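You operate a simulated robot arm through the tools that you are given. There is no shell and no other tool.

The job below is to be done with a simulated robot arm. You get a single attempt, and the scene is never put back.

TASK
Screw home the pins of the blue and green shackles and rack the blue one.
Fine: close the vice on the blue shackle first; each pin in its own shackle; then open the vice and stand it in its own cradle.

The check looks at the end state, three seconds after you hand in, the way a careful person would. Anything else that was tipped, shoved, dropped, spilled or broken makes it a failure.

THE ROBOT
A 6-joint arm with a two-finger gripper, fixed in place. Base frame: the origin is on the floor under the middle of its stand, x ahead of it, y to its left, z up; the work surface is at about z = 0.85. Units: m, degrees, N and s.
It reaches about 1.038 m from its shoulder. Its first joint turns from -166.0 to 166.0 degrees. Payload 1.71 kg.
Tool frame: the origin (TCP) lies between the finger pads and is the grasp point; the fingertips stand 0.02 m ahead of it; z points along the fingers, y is the line along which they close. The gripper opens to 0.096 m; its body begins 0.113 m behind the TCP.
Orientation is that of the tool frame in the base frame, as a unit quaternion [x, y, z, w]. With the fingers straight down and closing along the base's y, the tool's x points along the base's -x, its y along +y and its z along -z.

THE INTERFACE
- The arm moves only by the tool jog_arm. Its argument "moves" is a list of rows, each a list of 7 numbers: the shift along the base's x, y, z in units of 300 mm (1.0 is 300 mm), then the turn, a rotation vector about the base's x, y, z in units of 120 degrees (1.0 is 120 degrees), then the gripper command, from -1 (shut) to 1 (fully open), values between in proportion. In form: [[tx, ty, tz, rx, ry, rz, fingers], ...]. A call has 1 to 20 rows; each row is the pose to reach, as a shift and turn from the pose commanded when the call began. A call with a number of a shift or a turn outside -1 to 1 is refused whole. Each row takes 0.2 s and may step no farther than 0.05 m and 8.6 degrees from the row before; otherwise, or with a gripper value out of range, the whole call is refused. Where a pose cannot be reached the arm comes as near as it can. A force on the tool above 60 N (or 10 N above the force at the start of the call, whichever is more), or a blocked arm, ends the call early, and 0.2 s more pass. Each finger travels about 0.045 m/s and halts on what it meets, pressing with about 30 N; the grip force reading is that of the motor and also rises with nothing between the fingers. The clock runs only during rows and for 0.2 s after the last one: add rows that repeat a pose to give the fingers time. The reply holds the time, the measured pose of the TCP, the force on the tool along the base axes, the opening and the grip force, in the units named above and with some noise, with the torque about the TCP (base axes, N m) and any sound that the robot's microphone picked up.
- Cameras (640 x 400 px; columns grow to the right, rows downward): "scene" is fixed at [0.4002, 0.6499, 1.612]; the picture's right is [-1.00, -0.08, 0.00], its down [-0.04, 0.51, -0.86] and it looks along [0.07, -0.86, -0.51] (base axes); focal length 312 px, centre (320, 200). "wrist" rides on the gripper at [0.066, 0.014, -0.145] in the tool frame; the picture's right is [-0.21, 0.98, 0.00], its down [-0.88, -0.18, -0.44] and it looks along [-0.43, -0.09, 0.90] (tool axes); focal length 275 px, centre (320, 200). There is no depth. A picture from a camera that has moved, and an enlarged one, comes with that camera's place and axes in the base frame and with its lens.
- camera(camera): a new picture of that camera. No time passes.
- move_column(by): moves the trunk up (or, below 0, down) by that many m; the arm rides with it, the base frame stays. It gives what a move gives, with no picture.
- close_up(camera, box): a new picture of the part [left, top, right, bottom] of that camera's present view, enlarged. No time passes.
- close_job(): hands the job in; it is judged then, once.

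Nothing tells you positions but the pictures and the camera data. Unless the task says otherwise, let go and move clear before handing in.

The tools are called after "Request:" as a command line: name --pt "numbers of a row" for each row, then --argument value for the rest, lists and objects as JSON in quotes. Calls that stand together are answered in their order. jog_arm: Moves the arm, as the interface text tells. Its arguments: {"type":"object","properties":{"moves":{"type":"array","items":{"type":"array","items":{"type":"number"}}}},"required":["moves"]} The other tools are called the same way: move_column (by) moves the trunk up or down; camera (camera) takes a picture; close_up (camera, box) takes an enlarged picture of a part of a camera's view; close_job () hands the job in.

At the start:

```text
t: 0.0
eef_pos: [0.4729, -0.4064, 1.2635]
ee_rot: [0.0, 1.0, 0.0, 0.001]
wrist_force: [0.1, 0.5, -0.4]
torque: [0.02, 0.02, -0.02]
finger_gap: 0.0961
grasp_force: 0.0
trunk travel left (down, up): [-0.175, 0.215]
```

scene: 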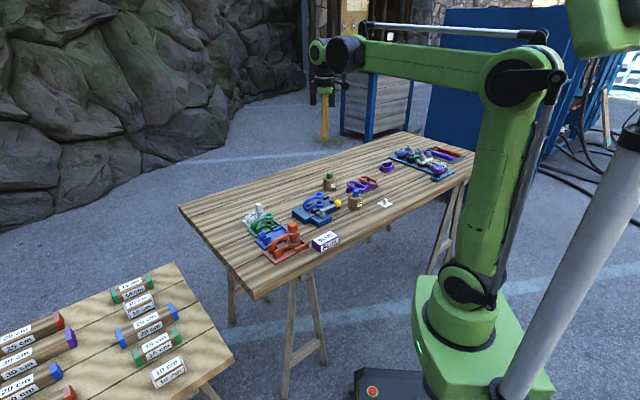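
wrist: 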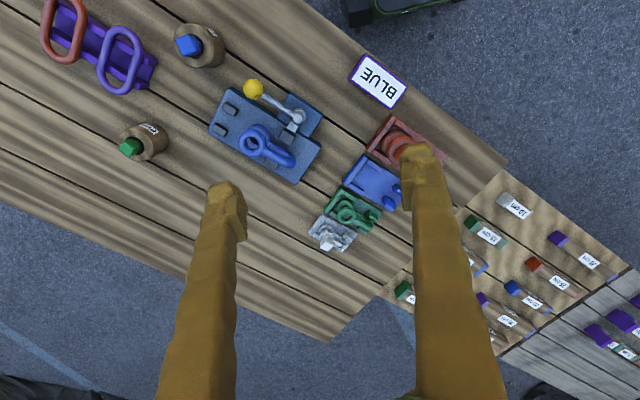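

I see a workbench with a vice holding or carrying a blue shackle, four coloured cradles and two pin stands, one green and one blue. I'll take enlarged views before moving.

Request:
close_up --camera "scene" --box '[230, 180, 400, 286]'

Request:
close_up --camera "scene" --box '[340, 125, 480, 213]'

Request:
close_up --camera "wrist" --box '[180, 60, 340, 160]'

Request:
close_up --camera "wrist" --box '[290, 100, 450, 260]'

Request:
close_up --camera "wrist" --box '[30, 0, 240, 170]'

```text
3.76 times, centred on (315, 233) of scene
camera zoom: at [0.4002, 0.6499, 1.612], right [-1.0, -0.08, 0.0], down [-0.04, 0.51, -0.86], along [0.07, -0.86, -0.51], focal length 1174 px, centre (339, 76)
```

zoom: 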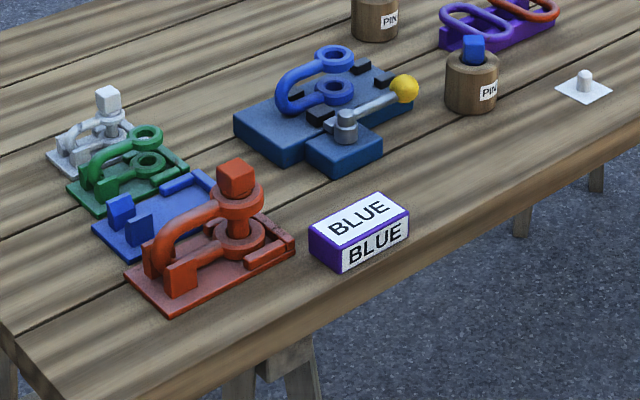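

```text
4.55 times, centred on (410, 169) of scene
camera zoom: at [0.4002, 0.6499, 1.612], right [-1.0, -0.08, 0.0], down [-0.04, 0.51, -0.86], along [0.07, -0.86, -0.51], focal length 1417 px, centre (-89, 341)
```

zoom: 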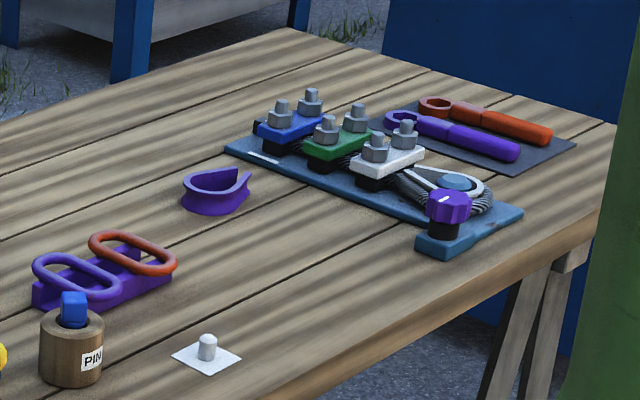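

```text
4.00 times, centred on (260, 110) of wrist
camera zoom: at [0.4072, -0.3923, 1.4081], right [0.21, 0.98, 0.0], down [0.88, -0.18, 0.44], along [0.43, -0.09, -0.9], focal length 1101 px, centre (560, 560)
```

zoom: 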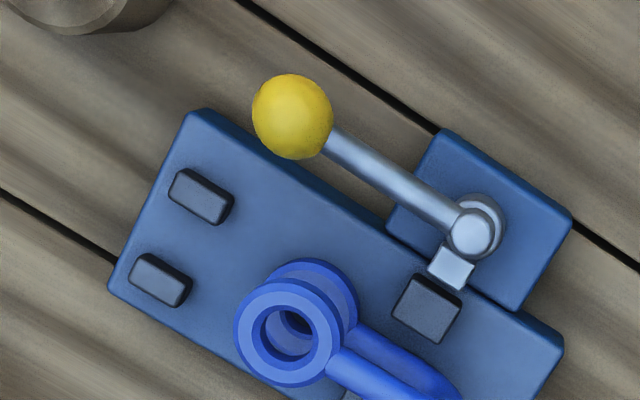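

```text
2.50 times, centred on (370, 180) of wrist
camera zoom: at [0.4072, -0.3923, 1.4081], right [0.21, 0.98, 0.0], down [0.88, -0.18, 0.44], along [0.43, -0.09, -0.9], focal length 688 px, centre (195, 250)
```

zoom: 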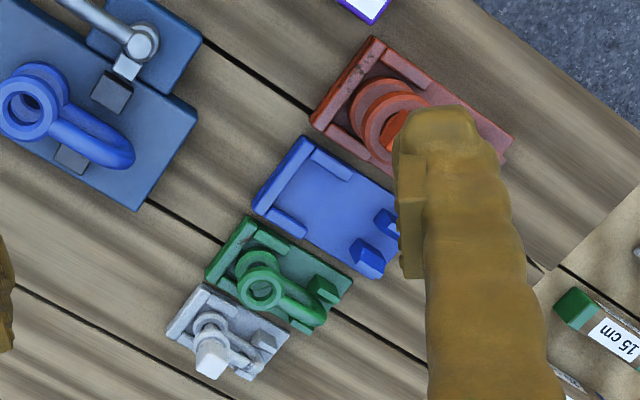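

```text
2.35 times, centred on (135, 85) of wrist
camera zoom: at [0.4072, -0.3923, 1.4081], right [0.21, 0.98, 0.0], down [0.88, -0.18, 0.44], along [0.43, -0.09, -0.9], focal length 648 px, centre (755, 471)
```

zoom: 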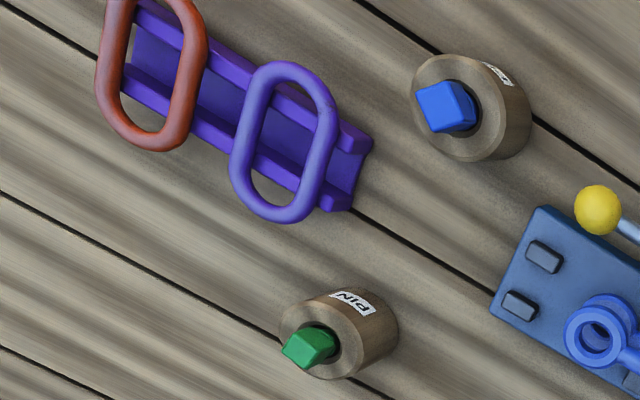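

The vice sits near (0.49, -0.51) with the blue shackle loose in it. I put the lever pivot near (0.481, -0.447), its yellow knob near (0.42, -0.51), the blue pin near (0.34, -0.58) and the green pin near (0.46, -0.75). The green shackle is in its cradle near (0.69, -0.40). I'll move the wrist camera closer to the vice to see how it works.

Request:
jog_arm --pt "-0.02 -0.038 -0.1 0 0 0 1" --pt "-0.04 -0.076 -0.2 0 0 0 1" --pt "-0.06 -0.114 -0.3 0 0 0 1" --pt "-0.08 -0.152 -0.4 0 0 0 1" --pt "-0.1 -0.19 -0.5 0 0 0 1" --pt "-0.12 -0.228 -0.6 0 0 0 1" --pt "-0.14 -0.266 -0.7 0 0 0 1" --pt "-0.157 -0.302 -0.795 0 0 0 1"

Request:
camera --camera "wrist"

Request:
close_up --camera "wrist" --box '[220, 100, 460, 250]'

Request:
camera --camera "scene"

```text
t: 1.8
eef_pos: [0.4084, -0.496, 1.0327]
ee_rot: [0.0, 1.0, -0.001, 0.008]
wrist_force: [-0.4, 0.1, 0.1]
torque: [-0.01, 0.0, 0.02]
finger_gap: 0.0961
grasp_force: 0.0
trunk travel left (down, up): [-0.175, 0.215]
```

```text
taken
camera wrist: at [0.3395, -0.4824, 1.1756], right [0.21, 0.98, 0.0], down [0.87, -0.18, 0.46], along [0.45, -0.09, -0.89], focal length 275 px, centre (320, 200)
```

wrist: 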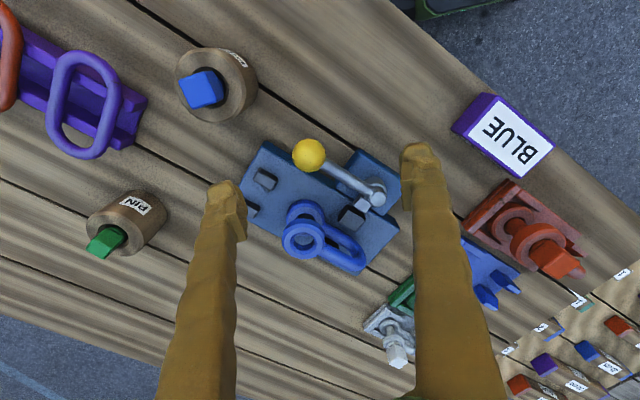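

```text
2.67 times, centred on (340, 175) of wrist
camera zoom: at [0.3395, -0.4824, 1.1756], right [0.21, 0.98, 0.0], down [0.87, -0.18, 0.46], along [0.45, -0.09, -0.89], focal length 734 px, centre (267, 267)
```

zoom: 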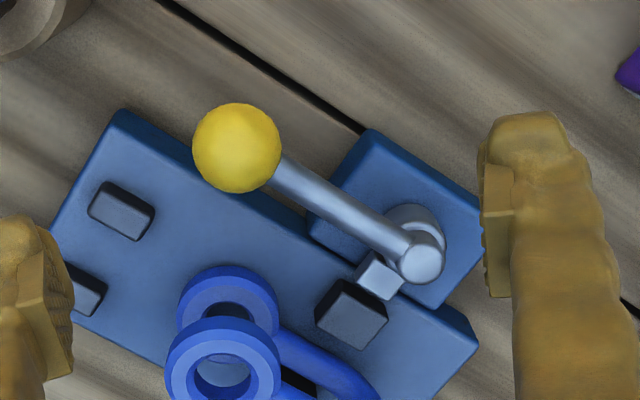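

```text
taken
```

scene: 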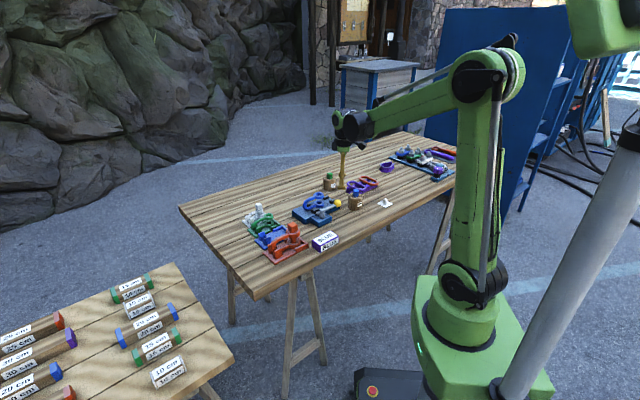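

The measured pose is a little behind my command, so I'll hold still for a moment to see whether it settles.

Request:
jog_arm --pt "0 0 0 0 0 0 1" --pt "0 0 0 0 0 0 1"

Request:
camera --camera "wrist"

```text
t: 2.4
eef_pos: [0.4079, -0.4963, 1.0335]
ee_rot: [0.0, 1.0, 0.001, 0.007]
wrist_force: [-0.1, 0.3, 0.2]
torque: [0.01, -0.02, -0.01]
finger_gap: 0.0959
grasp_force: 0.1
trunk travel left (down, up): [-0.175, 0.215]
```

```text
taken
camera wrist: at [0.3396, -0.4825, 1.1759], right [0.21, 0.98, 0.0], down [0.87, -0.18, 0.46], along [0.45, -0.09, -0.89], focal length 275 px, centre (320, 200)
```

wrist: 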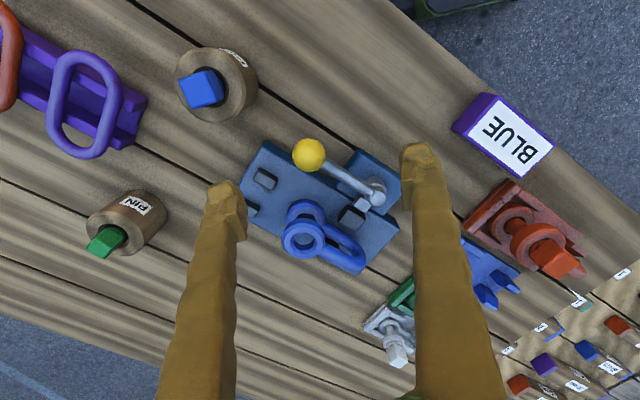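

The arm stopped short at a reach limit in this posture. I'll raise the tool, lower the trunk, and see whether that gives room to work near the table.

Request:
jog_arm --pt "0 0 0.15 0 0 0 1" --pt "0 0 0.3 0 0 0 1" --pt "0 0 0.45 0 0 0 1" --pt "0 0 0.6 0 0 0 1" --pt "0 0 0.6 0 0 0 1"

Request:
move_column --by -0.1

Request:
jog_arm --pt "0 0 0 0 0 0 1"

Request:
camera --camera "scene"

```text
t: 3.6
eef_pos: [0.4096, -0.4928, 1.2109]
ee_rot: [0.0, 1.0, 0.0, 0.008]
wrist_force: [-0.5, 0.6, -0.4]
torque: [-0.03, -0.02, 0.02]
finger_gap: 0.096
grasp_force: 0.0
trunk travel left (down, up): [-0.175, 0.215]
```

```text
t: 4.9
eef_pos: [0.4098, -0.494, 1.1102]
ee_rot: [-0.001, 1.0, 0.0, 0.007]
wrist_force: [-0.6, 0.1, 0.4]
torque: [-0.01, -0.01, 0.04]
finger_gap: 0.0958
grasp_force: 0.0
trunk travel left (down, up): [-0.075, 0.315]
```

```text
t: 5.3
eef_pos: [0.4097, -0.4939, 1.1091]
ee_rot: [0.001, 1.0, 0.0, 0.007]
wrist_force: [-0.2, -0.5, 0.1]
torque: [-0.02, -0.03, 0.0]
finger_gap: 0.096
grasp_force: 0.1
trunk travel left (down, up): [-0.075, 0.315]
```

```text
taken
```

scene: 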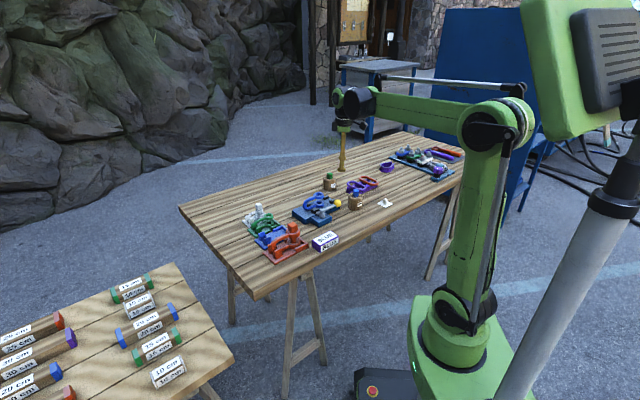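

The offset of about 16 mm in x remains after the trunk move, so I'll run a small test move to learn how commands map to measured motion.

Request:
jog_arm --pt "0.1 0 0 0 0 0 1" --pt "0.1 0 0 0 0 0 1" --pt "0.1 0 0 0 0 0 1"

Request:
jog_arm --pt "0 0.1 0 0 0 0 1" --pt "0 0.1 0 0 0 0 1" --pt "0 0.1 0 0 0 0 1"

Request:
jog_arm --pt "0 0 0.1 0 0 0 1" --pt "0 0 0.1 0 0 0 1" --pt "0 0 0.1 0 0 0 1"

```text
t: 6.1
eef_pos: [0.4385, -0.4944, 1.1078]
ee_rot: [-0.001, 1.0, 0.0, 0.008]
wrist_force: [0.5, 0.1, -0.3]
torque: [-0.01, -0.02, 0.02]
finger_gap: 0.0959
grasp_force: 0.0
trunk travel left (down, up): [-0.075, 0.315]
```

```text
t: 6.9
eef_pos: [0.4386, -0.4653, 1.1095]
ee_rot: [0.0, 1.0, -0.001, 0.007]
wrist_force: [0.0, -1.1, 0.4]
torque: [0.0, -0.02, 0.0]
finger_gap: 0.096
grasp_force: 0.0
trunk travel left (down, up): [-0.075, 0.315]
```

```text
t: 7.7
eef_pos: [0.4395, -0.4641, 1.139]
ee_rot: [-0.001, 1.0, 0.001, 0.007]
wrist_force: [-0.5, 0.8, -0.1]
torque: [-0.02, -0.01, -0.02]
finger_gap: 0.0961
grasp_force: 0.1
trunk travel left (down, up): [-0.075, 0.315]
```

Moves track accurately and only a constant offset remains, so I'll rely on the measured pose plus relative moves. Next I'll look at the vice from nearly straight above.

Request:
jog_arm --pt "0.053 -0.033 -0.095 0 0 0 1" --pt "0.106 -0.066 -0.19 0 0 0 1" --pt "0.159 -0.099 -0.285 0 0 0 1" --pt "0.212 -0.132 -0.38 0 0 0 1" --pt "0.265 -0.167 -0.48 0 0 0 1" --pt "0.265 -0.167 -0.48 0 0 0 1"

Request:
camera --camera "wrist"

Request:
close_up --camera "wrist" --box '[200, 0, 440, 150]'

```text
t: 9.1
eef_pos: [0.5178, -0.5141, 0.9975]
ee_rot: [0.0, 1.0, 0.0, 0.007]
wrist_force: [0.4, 0.4, 0.0]
torque: [0.04, 0.04, 0.01]
finger_gap: 0.0959
grasp_force: 0.0
trunk travel left (down, up): [-0.075, 0.315]
```

```text
taken
camera wrist: at [0.4502, -0.5005, 1.1408], right [0.21, 0.98, 0.0], down [0.87, -0.18, 0.46], along [0.45, -0.09, -0.89], focal length 275 px, centre (320, 200)
```

wrist: 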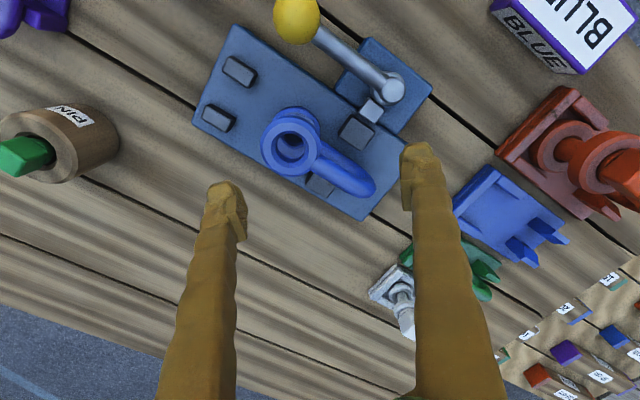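

```text
2.67 times, centred on (320, 75) of wrist
camera zoom: at [0.4502, -0.5005, 1.1408], right [0.21, 0.98, 0.0], down [0.87, -0.18, 0.46], along [0.45, -0.09, -0.89], focal length 734 px, centre (320, 533)
```

zoom: 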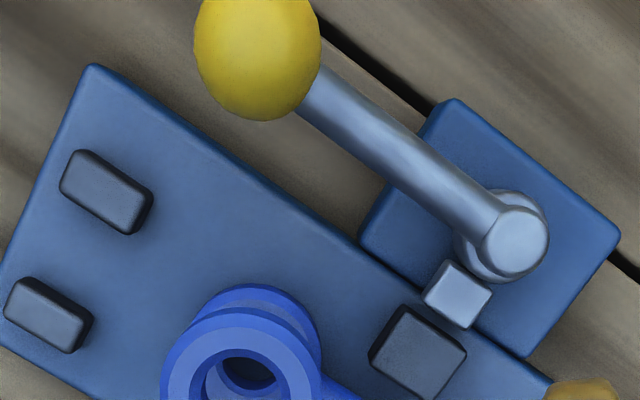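

The moving jaw is the dark block pushed by a cam on the lever pivot. The knob is at about (0.421, -0.5105, 0.905) and the pivot at about (0.482, -0.448), so the lever is roughly 87 mm long. I'll correct the tool's slight tilt, move above the knob, then turn the fingers to straddle it.

Request:
jog_arm --pt "-0.11 0.004 0.0 0 0.003 0 0.3" --pt "-0.22 0.008 0.004 0 0.006 0 0.15" --pt "-0.3227 0.012 0.008 0 0.0072 0 0.15" --pt "-0.3227 0.012 0.008 0 0.0072 0 0.15"

Request:
jog_arm --pt "0 0 0 0 0 0.0635 0.15" --pt "0 0 0 0 0 0.127 0.15" --pt "0 0 0 0 0 0.19 0.15" --pt "0 0 0 0 0 0.254 0.15" --pt "0 0 0 0 0 0.317 0.15" --pt "0 0 0 0 0 0.381 0.15" --pt "0 0 0 0 0 0.381 0.15"

Request:
camera --camera "wrist"

Request:
close_up --camera "scene" --box '[250, 150, 410, 250]'

```text
t: 10.1
eef_pos: [0.4215, -0.5108, 0.9977]
ee_rot: [0.0, 1.0, 0.0, -0.001]
wrist_force: [0.6, -0.1, 0.4]
torque: [0.02, -0.06, -0.03]
finger_gap: 0.0551
grasp_force: 0.0
trunk travel left (down, up): [-0.075, 0.315]
```

```text
t: 11.7
eef_pos: [0.4225, -0.5098, 0.9987]
ee_rot: [-0.389, 0.921, -0.001, 0.0]
wrist_force: [0.3, -0.2, -0.1]
torque: [0.02, 0.05, -0.03]
finger_gap: 0.0553
grasp_force: 0.1
trunk travel left (down, up): [-0.075, 0.315]
```

```text
taken
camera wrist: at [0.3657, -0.5481, 1.1431], right [-0.56, 0.83, 0.0], down [0.74, 0.5, 0.44], along [0.37, 0.25, -0.9], focal length 275 px, centre (320, 200)
```

wrist: 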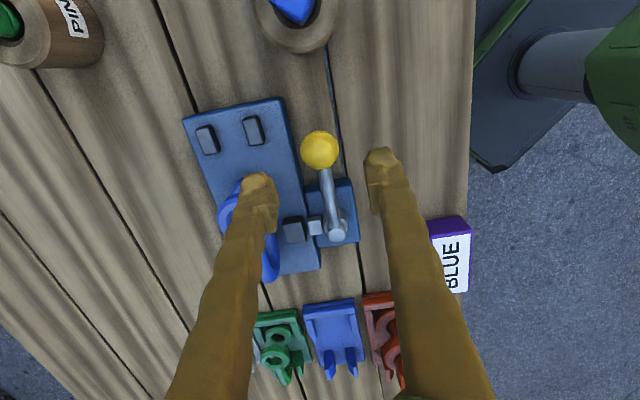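

```text
4.00 times, centred on (330, 200) of scene
camera zoom: at [0.4002, 0.6499, 1.612], right [-1.0, -0.08, 0.0], down [-0.04, 0.51, -0.86], along [0.07, -0.86, -0.51], focal length 1247 px, centre (280, 200)
```

zoom: 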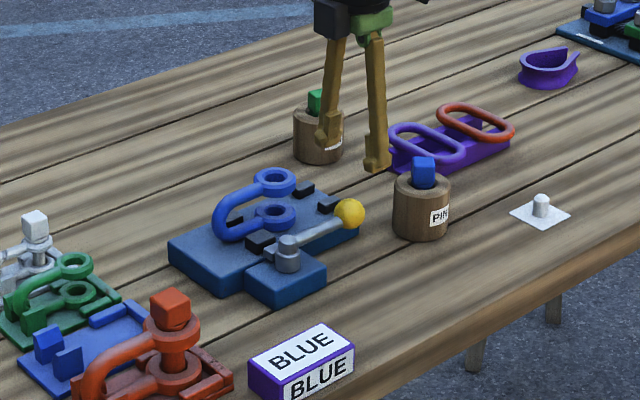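

The gripper is centred over the knob as predicted. I'll lower onto it and close on the ball.

Request:
jog_arm --pt "-0.003 0 -0.1 0 0 0 0.15" --pt "-0.003 0 -0.2 0 0 0 0.15" --pt "-0.003 0 -0.25 0 0 0 0.15" --pt "-0.003 0 -0.289 0 0 0 0.15" --pt "-0.003 0 -0.289 0 0 0 0.15"

Request:
camera --camera "wrist"

Request:
close_up --camera "scene" --box '[250, 150, 410, 250]'

```text
t: 12.9
eef_pos: [0.42, -0.5107, 0.9112]
ee_rot: [-0.388, 0.922, 0.0, -0.001]
wrist_force: [0.5, -0.8, -0.6]
torque: [0.01, -0.01, 0.02]
finger_gap: 0.0552
grasp_force: 0.2
trunk travel left (down, up): [-0.075, 0.315]
```

```text
taken
camera wrist: at [0.3647, -0.547, 1.0557], right [-0.56, 0.83, 0.0], down [0.74, 0.5, 0.44], along [0.37, 0.25, -0.9], focal length 275 px, centre (320, 200)
```

wrist: 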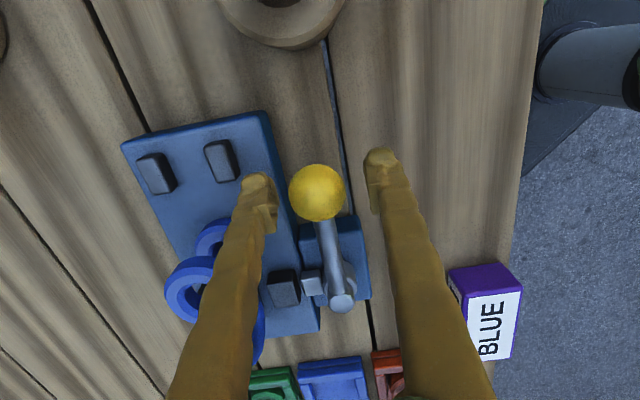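

```text
4.00 times, centred on (330, 200) of scene
camera zoom: at [0.4002, 0.6499, 1.612], right [-1.0, -0.08, 0.0], down [-0.04, 0.51, -0.86], along [0.07, -0.86, -0.51], focal length 1247 px, centre (280, 200)
```

zoom: 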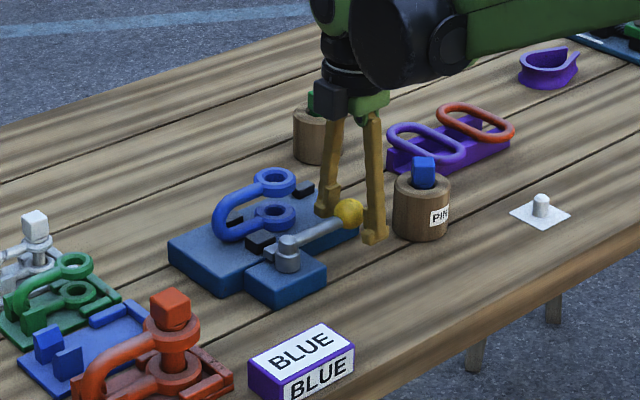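

Both fingers are clear on each side of the ball, so I'll close.

Request:
jog_arm --pt "0 0 0 0 0 0 -0.5" --pt "0 0 0 0 0 0 -0.5" --pt "0 0 0 0 0 0 -0.5" --pt "0 0 0 0 0 0 -0.5"

```text
t: 13.9
eef_pos: [0.4214, -0.5093, 0.9104]
ee_rot: [-0.388, 0.922, -0.001, -0.001]
wrist_force: [-1.0, 0.5, -1.8]
torque: [0.02, 0.05, 0.05]
finger_gap: 0.0308
grasp_force: 35.2
trunk travel left (down, up): [-0.075, 0.315]
```

The ball is held. I'll try the first 10° of a clockwise arc about the pivot and watch the forces.

Request:
jog_arm --pt "-0.009 0.0093 0 0 0 -0.0208 -0.5" --pt "-0.0173 0.0187 0 0 0 -0.0417 -0.5" --pt "-0.0253 0.0287 0 0 0 -0.0625 -0.5" --pt "-0.033 0.0387 0 0 0 -0.0833 -0.5"

Request:
close_up --camera "scene" --box '[270, 175, 370, 237]'

Request:
camera --camera "wrist"

```text
t: 14.9
eef_pos: [0.4121, -0.4987, 0.9113]
ee_rot: [-0.307, 0.952, 0.0, -0.001]
wrist_force: [10.3, 6.6, -2.7]
torque: [0.16, -0.17, 0.05]
finger_gap: 0.0305
grasp_force: 34.8
trunk travel left (down, up): [-0.075, 0.315]
```

```text
6.40 times, centred on (320, 206) of scene
camera zoom: at [0.4002, 0.6499, 1.612], right [-1.0, -0.08, 0.0], down [-0.04, 0.51, -0.86], along [0.07, -0.86, -0.51], focal length 1996 px, centre (320, 162)
```

zoom: 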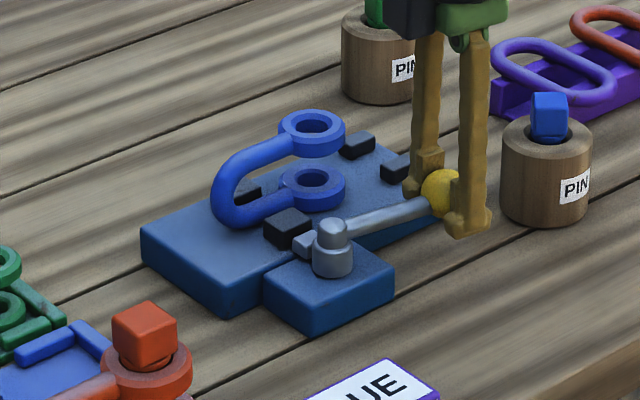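

```text
taken
camera wrist: at [0.3499, -0.526, 1.0559], right [-0.4, 0.92, 0.0], down [0.82, 0.36, 0.44], along [0.41, 0.18, -0.9], focal length 275 px, centre (320, 200)
```

wrist: 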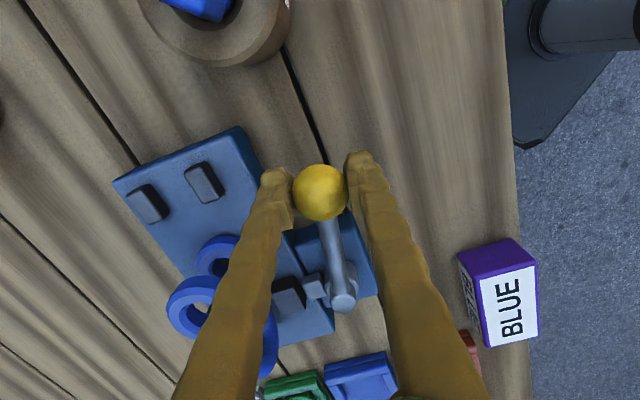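

The lever swings freely and the force of about 12 N is purely radial, so my arc is about 1 mm too wide. I'll shrink the radius slightly and go on.

Request:
jog_arm --pt "-0.0107 0.023 0 0 0 -0.0417 -0.5" --pt "-0.022 0.0453 0 0 0 -0.0833 -0.5" --pt "-0.0317 0.0687 0 0 0 -0.125 -0.5" --pt "-0.0393 0.0923 0 0 0 -0.1667 -0.5"

Request:
close_up --camera "scene" --box '[270, 175, 370, 237]'

Request:
camera --camera "wrist"

```text
t: 15.9
eef_pos: [0.3998, -0.4712, 0.9119]
ee_rot: [-0.136, 0.991, 0.0, -0.001]
wrist_force: [3.8, 1.4, -0.1]
torque: [-0.12, 0.19, 0.11]
finger_gap: 0.0306
grasp_force: 35.0
trunk travel left (down, up): [-0.075, 0.315]
```

```text
6.40 times, centred on (320, 206) of scene
camera zoom: at [0.4002, 0.6499, 1.612], right [-1.0, -0.08, 0.0], down [-0.04, 0.51, -0.86], along [0.07, -0.86, -0.51], focal length 1996 px, centre (320, 162)
```

zoom: 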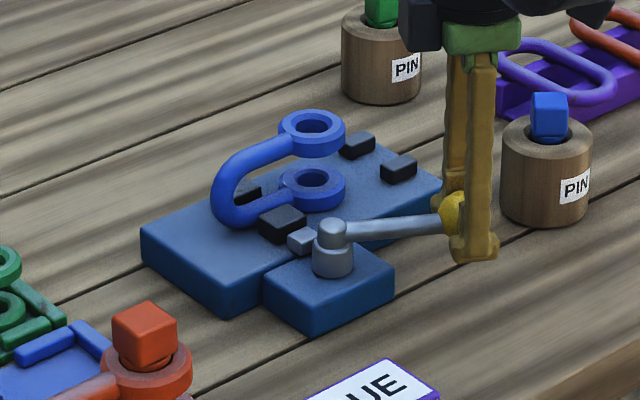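

```text
taken
camera wrist: at [0.3315, -0.4758, 1.0559], right [-0.07, 1.0, 0.0], down [0.89, 0.06, 0.44], along [0.44, 0.03, -0.9], focal length 275 px, centre (320, 200)
```

wrist: 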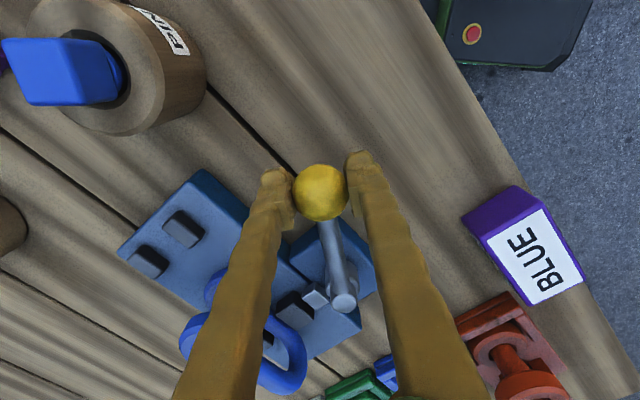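

The jaw is visibly advancing toward the shackle, so this is the closing direction. I'll continue the arc.

Request:
jog_arm --pt "-0.0043 0.0247 0 0 0 -0.0417 -0.5" --pt "-0.0077 0.0493 0 0 0 -0.0833 -0.5" --pt "-0.009 0.0743 0 0 0 -0.125 -0.5" --pt "-0.008 0.099 0 0 0 -0.1667 -0.5" --pt "-0.005 0.1237 0 0 0 -0.2083 -0.5" --pt "0.0003 0.148 0 0 0 -0.25 -0.5"

Request:
close_up --camera "scene" --box '[270, 175, 370, 237]'

Request:
camera --camera "wrist"

```text
t: 17.3
eef_pos: [0.3979, -0.4263, 0.9103]
ee_rot: [0.125, 0.992, -0.001, 0.0]
wrist_force: [-2.8, -2.8, -3.1]
torque: [0.05, 0.18, -0.12]
finger_gap: 0.0305
grasp_force: 35.4
trunk travel left (down, up): [-0.075, 0.315]
```

```text
6.40 times, centred on (320, 206) of scene
camera zoom: at [0.4002, 0.6499, 1.612], right [-1.0, -0.08, 0.0], down [-0.04, 0.51, -0.86], along [0.07, -0.86, -0.51], focal length 1996 px, centre (320, 162)
```

zoom: 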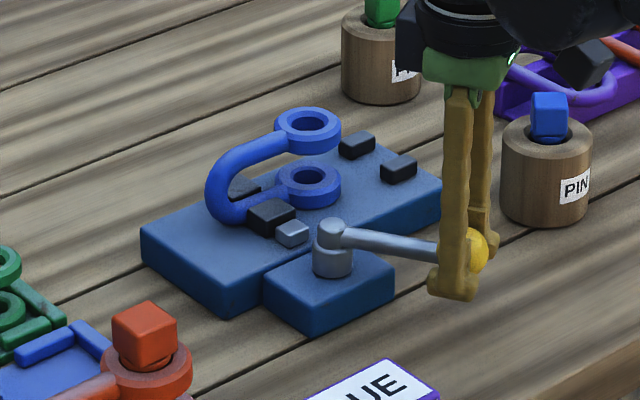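

```text
taken
camera wrist: at [0.338, -0.3974, 1.0561], right [0.44, 0.9, 0.0], down [0.8, -0.4, 0.44], along [0.4, -0.2, -0.9], focal length 275 px, centre (320, 200)
```

wrist: 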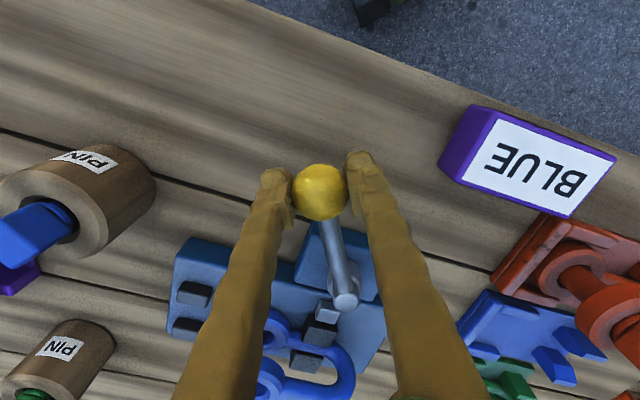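

The jaw has now met the shackle and nudged it toward the fixed jaw. I'll continue a further 15° and watch for firm resistance.

Request:
jog_arm --pt "0.0073 0.024 0 0 0 -0.0417 -0.5" --pt "0.0167 0.047 0 0 0 -0.0833 -0.5" --pt "0.0283 0.0693 0 0 0 -0.125 -0.5"

Request:
close_up --camera "scene" --box '[270, 175, 370, 237]'

```text
t: 18.1
eef_pos: [0.4063, -0.4067, 0.912]
ee_rot: [0.253, 0.967, -0.001, -0.002]
wrist_force: [-16.6, 5.8, -14.7]
torque: [-0.01, -0.04, 0.09]
finger_gap: 0.0304
grasp_force: 35.2
trunk travel left (down, up): [-0.075, 0.315]
```

```text
6.40 times, centred on (320, 206) of scene
camera zoom: at [0.4002, 0.6499, 1.612], right [-1.0, -0.08, 0.0], down [-0.04, 0.51, -0.86], along [0.07, -0.86, -0.51], focal length 1996 px, centre (320, 162)
```

zoom: 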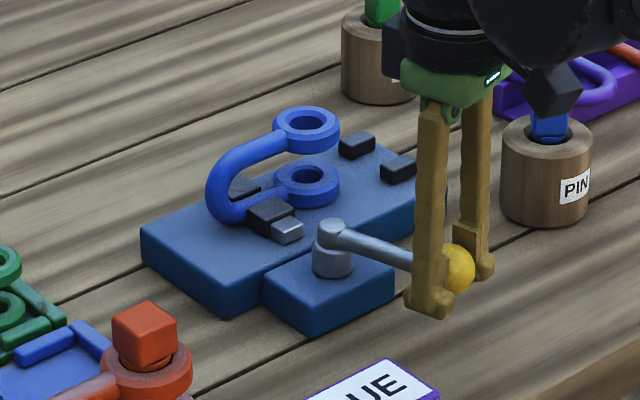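

The load is still mostly radial, with only a few newtons of turning resistance. I'll widen the arc by about 1.5 mm, ease down 1.5 mm, and continue.

Request:
jog_arm --pt "0.0097 0.0233 -0.005 0 0 -0.0417 -0.5" --pt "0.024 0.0443 -0.005 0 0 -0.0833 -0.5" --pt "0.041 0.063 -0.005 0 0 -0.125 -0.5"

Request:
close_up --camera "scene" --box '[270, 175, 370, 237]'

Request:
camera --camera "wrist"

```text
t: 18.9
eef_pos: [0.4204, -0.3876, 0.9104]
ee_rot: [0.377, 0.926, -0.002, 0.0]
wrist_force: [3.5, -8.2, 31.0]
torque: [-0.11, -0.08, -0.03]
finger_gap: 0.0309
grasp_force: 35.5
trunk travel left (down, up): [-0.075, 0.315]
```

```text
6.40 times, centred on (320, 206) of scene
camera zoom: at [0.4002, 0.6499, 1.612], right [-1.0, -0.08, 0.0], down [-0.04, 0.51, -0.86], along [0.07, -0.86, -0.51], focal length 1996 px, centre (320, 162)
```

zoom: 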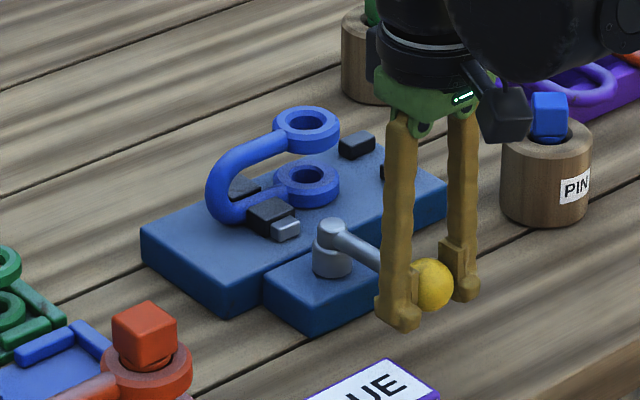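

```text
taken
camera wrist: at [0.3822, -0.3318, 1.0556], right [0.83, 0.56, 0.0], down [0.5, -0.74, 0.45], along [0.25, -0.37, -0.9], focal length 275 px, centre (320, 200)
```

wrist: 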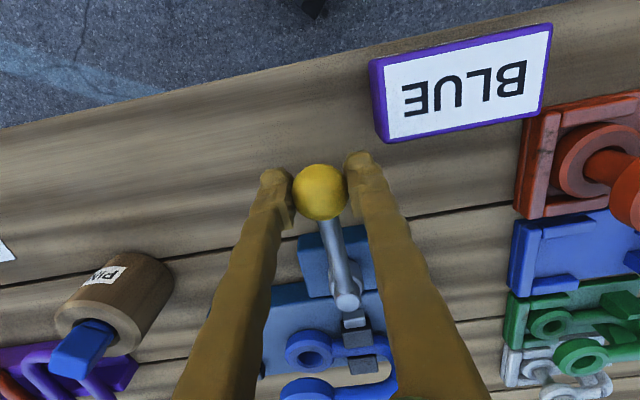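

I pressed the lever about 1 mm too low, so I'll come back up by that much. First a zoom on the jaws to see whether the shackle is pinched.

Request:
jog_arm --pt "0 0 0.0033 0 0 0 -0.5"

Request:
close_up --camera "wrist" --box '[250, 220, 410, 400]'

Request:
close_up --camera "scene" --box '[290, 185, 350, 222]'

```text
t: 19.3
eef_pos: [0.4197, -0.3869, 0.9114]
ee_rot: [0.377, 0.926, -0.001, 0.0]
wrist_force: [4.7, -5.5, 15.8]
torque: [-0.54, -0.51, 0.1]
finger_gap: 0.0303
grasp_force: 35.1
trunk travel left (down, up): [-0.075, 0.315]
```

```text
2.22 times, centred on (330, 310) of wrist
camera zoom: at [0.3822, -0.332, 1.0556], right [0.83, 0.56, 0.0], down [0.5, -0.74, 0.44], along [0.25, -0.37, -0.9], focal length 612 px, centre (298, -44)
```

zoom: 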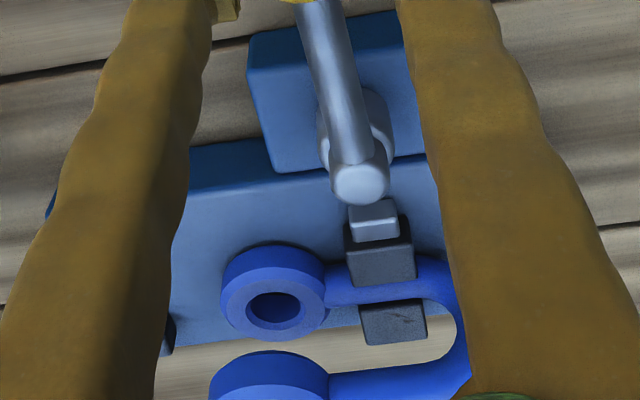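

```text
10.67 times, centred on (320, 204) of scene
camera zoom: at [0.4002, 0.6499, 1.612], right [-1.0, -0.08, 0.0], down [-0.04, 0.51, -0.86], along [0.07, -0.86, -0.51], focal length 3326 px, centre (320, 163)
```

zoom: 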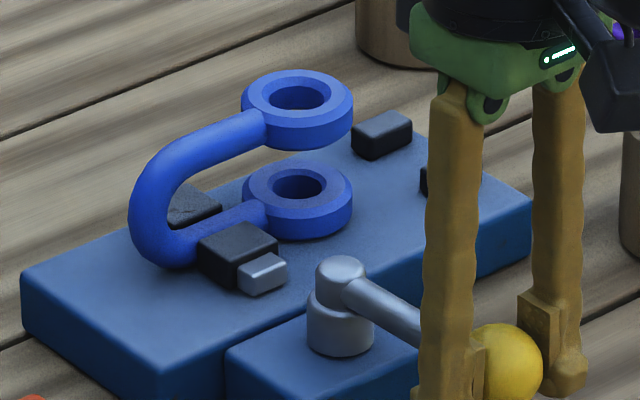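

The lower arm of the shackle is sandwiched between the moving and fixed jaws. I'll push a few degrees more to see whether the lever has a stop.

Request:
jog_arm --pt "0.0093 0.0087 0.0017 0 0 -0.0208 -0.5" --pt "0.0187 0.0173 0.0017 0 0 -0.0417 -0.5" --pt "0.0187 0.0173 0.0017 0 0 -0.0417 -0.5"

Request:
close_up --camera "scene" --box '[290, 185, 350, 222]'

```text
t: 20.1
eef_pos: [0.4245, -0.3821, 0.9112]
ee_rot: [0.417, 0.909, -0.001, -0.002]
wrist_force: [-2.8, 1.4, -18.6]
torque: [-0.1, -0.09, -0.01]
finger_gap: 0.0307
grasp_force: 35.0
trunk travel left (down, up): [-0.075, 0.315]
```

```text
10.67 times, centred on (320, 204) of scene
camera zoom: at [0.4002, 0.6499, 1.612], right [-1.0, -0.08, 0.0], down [-0.04, 0.51, -0.86], along [0.07, -0.86, -0.51], focal length 3326 px, centre (320, 163)
```

zoom: 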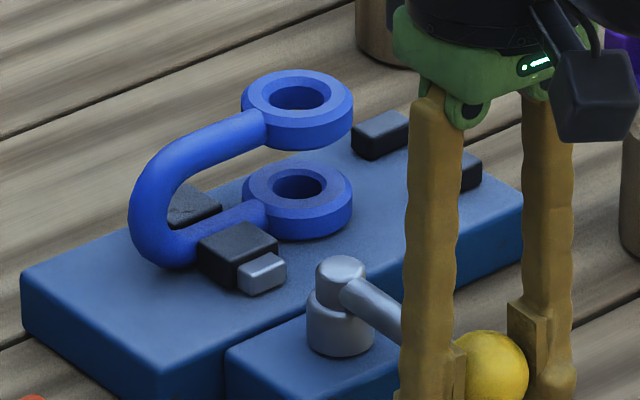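

The lever still moves easily, so I'll keep going in small steps to find its stop.

Request:
jog_arm --pt "0.0203 0.0153 -0.001 0 0 -0.0417 -0.5" --pt "0.0417 0.0293 -0.001 0 0 -0.0833 -0.5" --pt "0.0417 0.0293 -0.001 0 0 -0.0833 -0.5"

Request:
close_up --camera "scene" --box '[290, 185, 350, 222]'

```text
t: 20.9
eef_pos: [0.4361, -0.3757, 0.9106]
ee_rot: [0.497, 0.868, -0.001, 0.0]
wrist_force: [-28.1, -28.3, -7.3]
torque: [0.06, 0.06, -0.02]
finger_gap: 0.0307
grasp_force: 35.0
trunk travel left (down, up): [-0.075, 0.315]
```

```text
10.67 times, centred on (320, 204) of scene
camera zoom: at [0.4002, 0.6499, 1.612], right [-1.0, -0.08, 0.0], down [-0.04, 0.51, -0.86], along [0.07, -0.86, -0.51], focal length 3326 px, centre (320, 163)
```

zoom: 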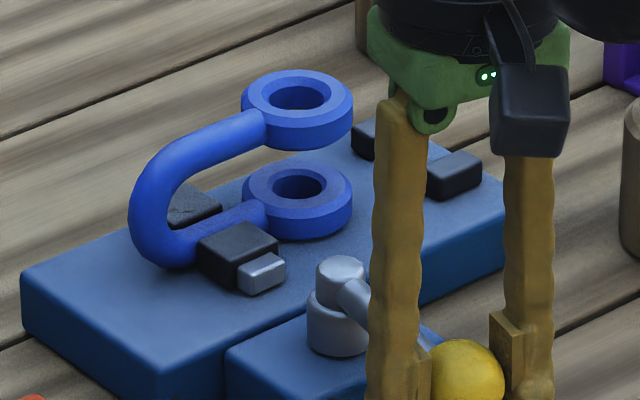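

The lever has reached a firm stop, with about 40 N opposing it and the jaw no longer moving, so the vice is closed. I'll ease off, release the ball and lift straight up.

Request:
jog_arm --pt "-0.004 -0.0025 0 0 0 0 -0.5" --pt "-0.004 -0.0025 0 0 0 0 -0.1" --pt "-0.004 -0.0025 0 0 0 0 0.1" --pt "-0.004 -0.0025 0 0 0 0 0.1" --pt "-0.004 -0.0025 0.1 0 0 0 0.1" --pt "-0.004 -0.0025 0.25 0 0 0 0.1" --pt "-0.004 -0.0025 0.4 0 0 0 0.1"

Request:
camera --camera "scene"

Request:
close_up --camera "scene" --box '[250, 150, 410, 250]'

Request:
camera --camera "wrist"

```text
t: 22.5
eef_pos: [0.438, -0.3737, 1.0322]
ee_rot: [0.495, 0.869, 0.0, 0.0]
wrist_force: [0.1, 0.3, -0.3]
torque: [0.02, 0.04, -0.01]
finger_gap: 0.0529
grasp_force: 0.0
trunk travel left (down, up): [-0.075, 0.315]
```

```text
taken
```

scene: 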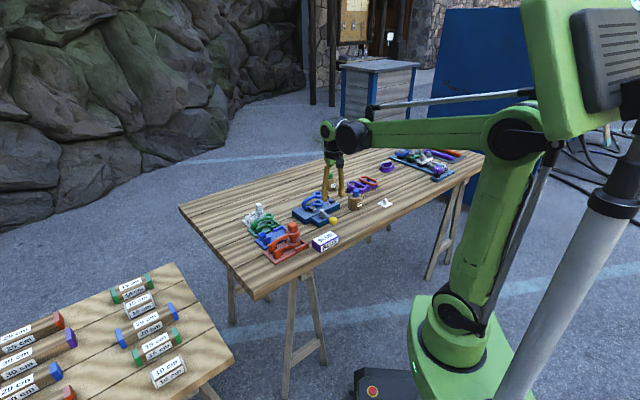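

```text
4.00 times, centred on (330, 200) of scene
camera zoom: at [0.4002, 0.6499, 1.612], right [-1.0, -0.08, 0.0], down [-0.04, 0.51, -0.86], along [0.07, -0.86, -0.51], focal length 1247 px, centre (280, 200)
```

zoom: 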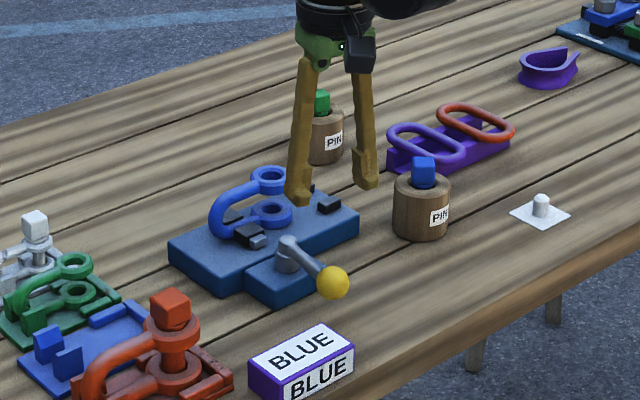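

```text
taken
camera wrist: at [0.4155, -0.3111, 1.1768], right [0.95, 0.32, 0.0], down [0.29, -0.85, 0.44], along [0.14, -0.42, -0.9], focal length 275 px, centre (320, 200)
```

wrist: 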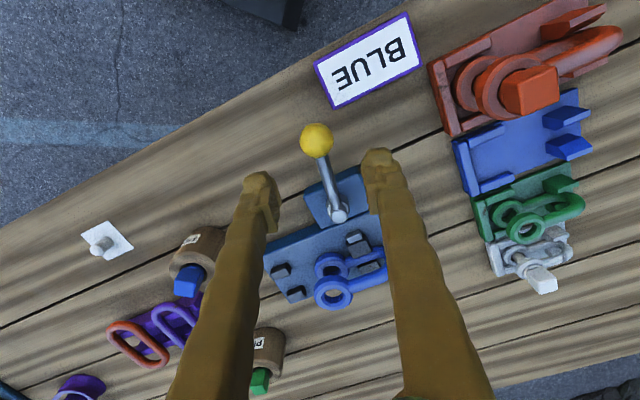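

The vice stays shut with the lever swung out. Next is the blue pin, so I'll move above its stand and untwist the wrist to measure the head position and angle.

Request:
jog_arm --pt "-0.04 -0.086 0.02 0 0 0.062 0.1" --pt "-0.08 -0.172 0.04 0 0 0.124 0.1" --pt "-0.122 -0.258 0.05 0 0 0.186 0.2" --pt "-0.163 -0.344 0.05 0 0 0.248 0.3" --pt "-0.204 -0.43 0.05 0 0 0.31 0.4" --pt "-0.245 -0.516 0.05 0 0 0.372 0.5" --pt "-0.286 -0.602 0.05 0 0 0.434 0.5" --pt "-0.327 -0.688 0.05 0 0 0.497 0.5" --pt "-0.327 -0.688 0.05 0 0 0.497 0.5"

Request:
camera --camera "wrist"

Request:
close_up --camera "wrist" --box '[240, 80, 400, 200]'

Request:
close_up --camera "scene" --box '[320, 160, 400, 210]'

```text
t: 24.5
eef_pos: [0.3402, -0.5802, 1.0466]
ee_rot: [-0.004, 1.0, 0.0, -0.001]
wrist_force: [0.4, -0.5, 0.7]
torque: [0.01, -0.03, -0.02]
finger_gap: 0.0724
grasp_force: 0.1
trunk travel left (down, up): [-0.075, 0.315]
```

```text
taken
camera wrist: at [0.2738, -0.5667, 1.1911], right [0.2, 0.98, 0.0], down [0.88, -0.18, 0.44], along [0.43, -0.09, -0.9], focal length 275 px, centre (320, 200)
```

wrist: 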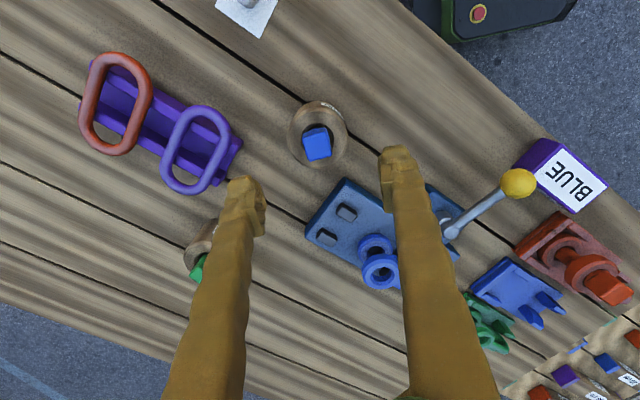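

```text
3.33 times, centred on (320, 140) of wrist
camera zoom: at [0.2738, -0.5667, 1.1911], right [0.2, 0.98, 0.0], down [0.88, -0.18, 0.44], along [0.43, -0.09, -0.9], focal length 918 px, centre (320, 400)
```

zoom: 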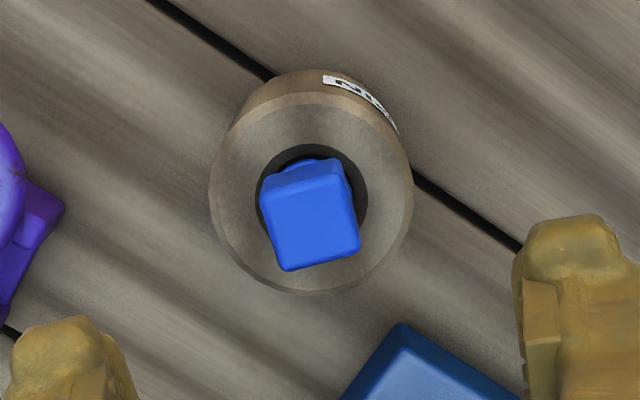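

```text
8.00 times, centred on (360, 185) of scene
camera zoom: at [0.4002, 0.6499, 1.612], right [-1.0, -0.08, 0.0], down [-0.04, 0.51, -0.86], along [0.07, -0.86, -0.51], focal length 2494 px, centre (0, 320)
```

zoom: 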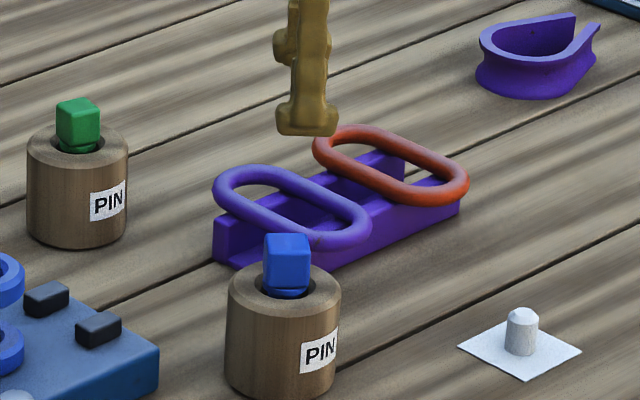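

The blue pin's head is a cube of roughly 23 mm, nearly square to the base axes. It is centred near (0.342, -0.582) with its top at about z = 0.94. I'll come lower and re-measure before gripping.

Request:
jog_arm --pt "0.005 -0.005 -0.1 0 0 0 0.25" --pt "0.005 -0.005 -0.2 0 0 0 0.25" --pt "0.005 -0.005 -0.2 0 0 0 0.25"

Request:
camera --camera "wrist"

Request:
close_up --camera "wrist" --box '[240, 110, 400, 210]'

Request:
close_up --camera "scene" --box '[320, 165, 400, 215]'

```text
t: 25.3
eef_pos: [0.3424, -0.5796, 0.9878]
ee_rot: [-0.003, 1.0, 0.0, -0.001]
wrist_force: [0.6, -0.3, -0.3]
torque: [0.0, 0.01, -0.01]
finger_gap: 0.0598
grasp_force: 0.0
trunk travel left (down, up): [-0.075, 0.315]
```

```text
taken
camera wrist: at [0.2747, -0.5676, 1.131], right [0.2, 0.98, 0.0], down [0.88, -0.18, 0.44], along [0.43, -0.09, -0.9], focal length 275 px, centre (320, 200)
```

wrist: 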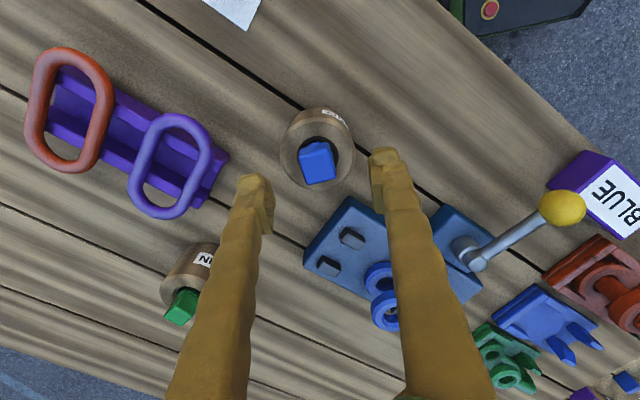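

```text
4.00 times, centred on (320, 160) of wrist
camera zoom: at [0.2747, -0.5676, 1.131], right [0.2, 0.98, 0.0], down [0.88, -0.18, 0.44], along [0.43, -0.09, -0.9], focal length 1101 px, centre (320, 360)
```

zoom: 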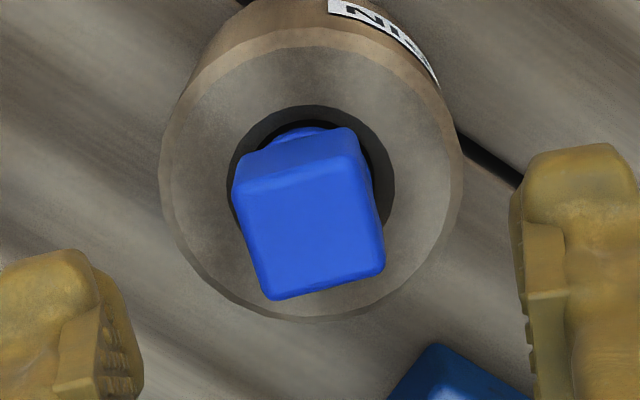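

```text
8.00 times, centred on (360, 190) of scene
camera zoom: at [0.4002, 0.6499, 1.612], right [-1.0, -0.08, 0.0], down [-0.04, 0.51, -0.86], along [0.07, -0.86, -0.51], focal length 2494 px, centre (0, 280)
```

zoom: 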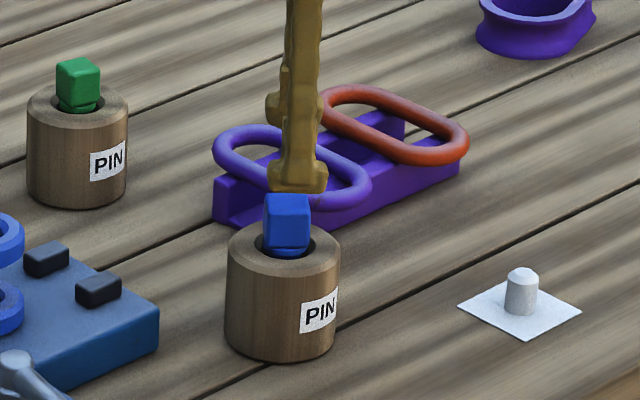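

The top face of the head centres at about (0.341, -0.582), yawed about 3°, with its top near z = 0.937. I'll align to that, descend to z = 0.934 and grip the head.

Request:
jog_arm --pt "-0.004 -0.008 -0.05 0 0 0.0125 0.25" --pt "-0.004 -0.008 -0.1 0 0 0.025 0.25" --pt "-0.004 -0.008 -0.14 0 0 0.025 0.25" --pt "-0.004 -0.008 -0.179 0 0 0.025 0.25" --pt "-0.004 -0.008 -0.179 0 0 0.025 0.25"

Request:
camera --camera "wrist"

Request:
close_up --camera "wrist" --box '[240, 130, 400, 230]'

Request:
close_up --camera "scene" --box '[320, 165, 400, 215]'

```text
t: 26.5
eef_pos: [0.3388, -0.5839, 0.9332]
ee_rot: [-0.03, 1.0, 0.0, 0.0]
wrist_force: [-0.2, -0.3, -0.1]
torque: [0.0, -0.04, 0.01]
finger_gap: 0.0598
grasp_force: 0.1
trunk travel left (down, up): [-0.075, 0.315]
```

```text
taken
camera wrist: at [0.2722, -0.5744, 1.0773], right [0.15, 0.99, 0.0], down [0.89, -0.13, 0.44], along [0.44, -0.07, -0.9], focal length 275 px, centre (320, 200)
```

wrist: 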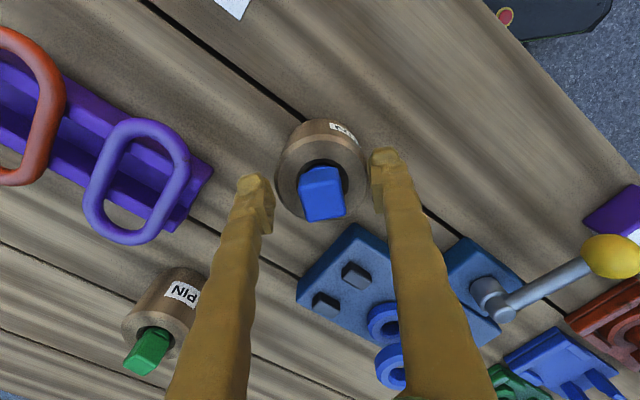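

```text
4.00 times, centred on (320, 180) of wrist
camera zoom: at [0.2722, -0.5744, 1.0773], right [0.15, 0.99, 0.0], down [0.89, -0.13, 0.44], along [0.44, -0.07, -0.9], focal length 1101 px, centre (320, 280)
```

zoom: 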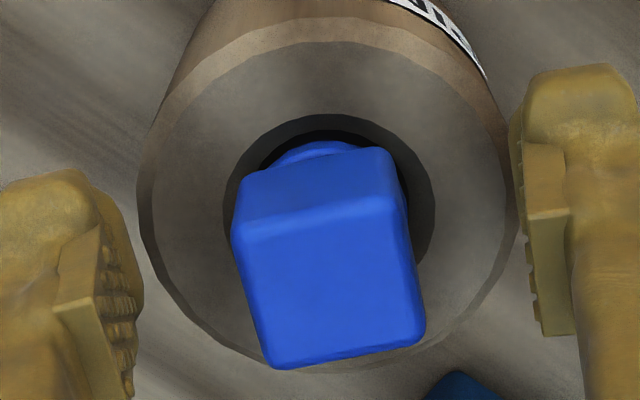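

```text
8.00 times, centred on (360, 190) of scene
camera zoom: at [0.4002, 0.6499, 1.612], right [-1.0, -0.08, 0.0], down [-0.04, 0.51, -0.86], along [0.07, -0.86, -0.51], focal length 2494 px, centre (0, 280)
```

zoom: 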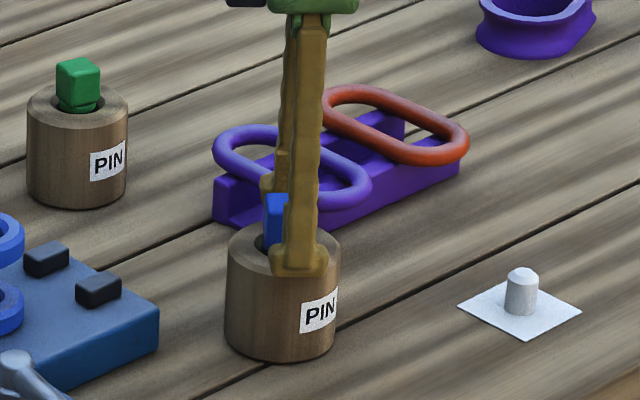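

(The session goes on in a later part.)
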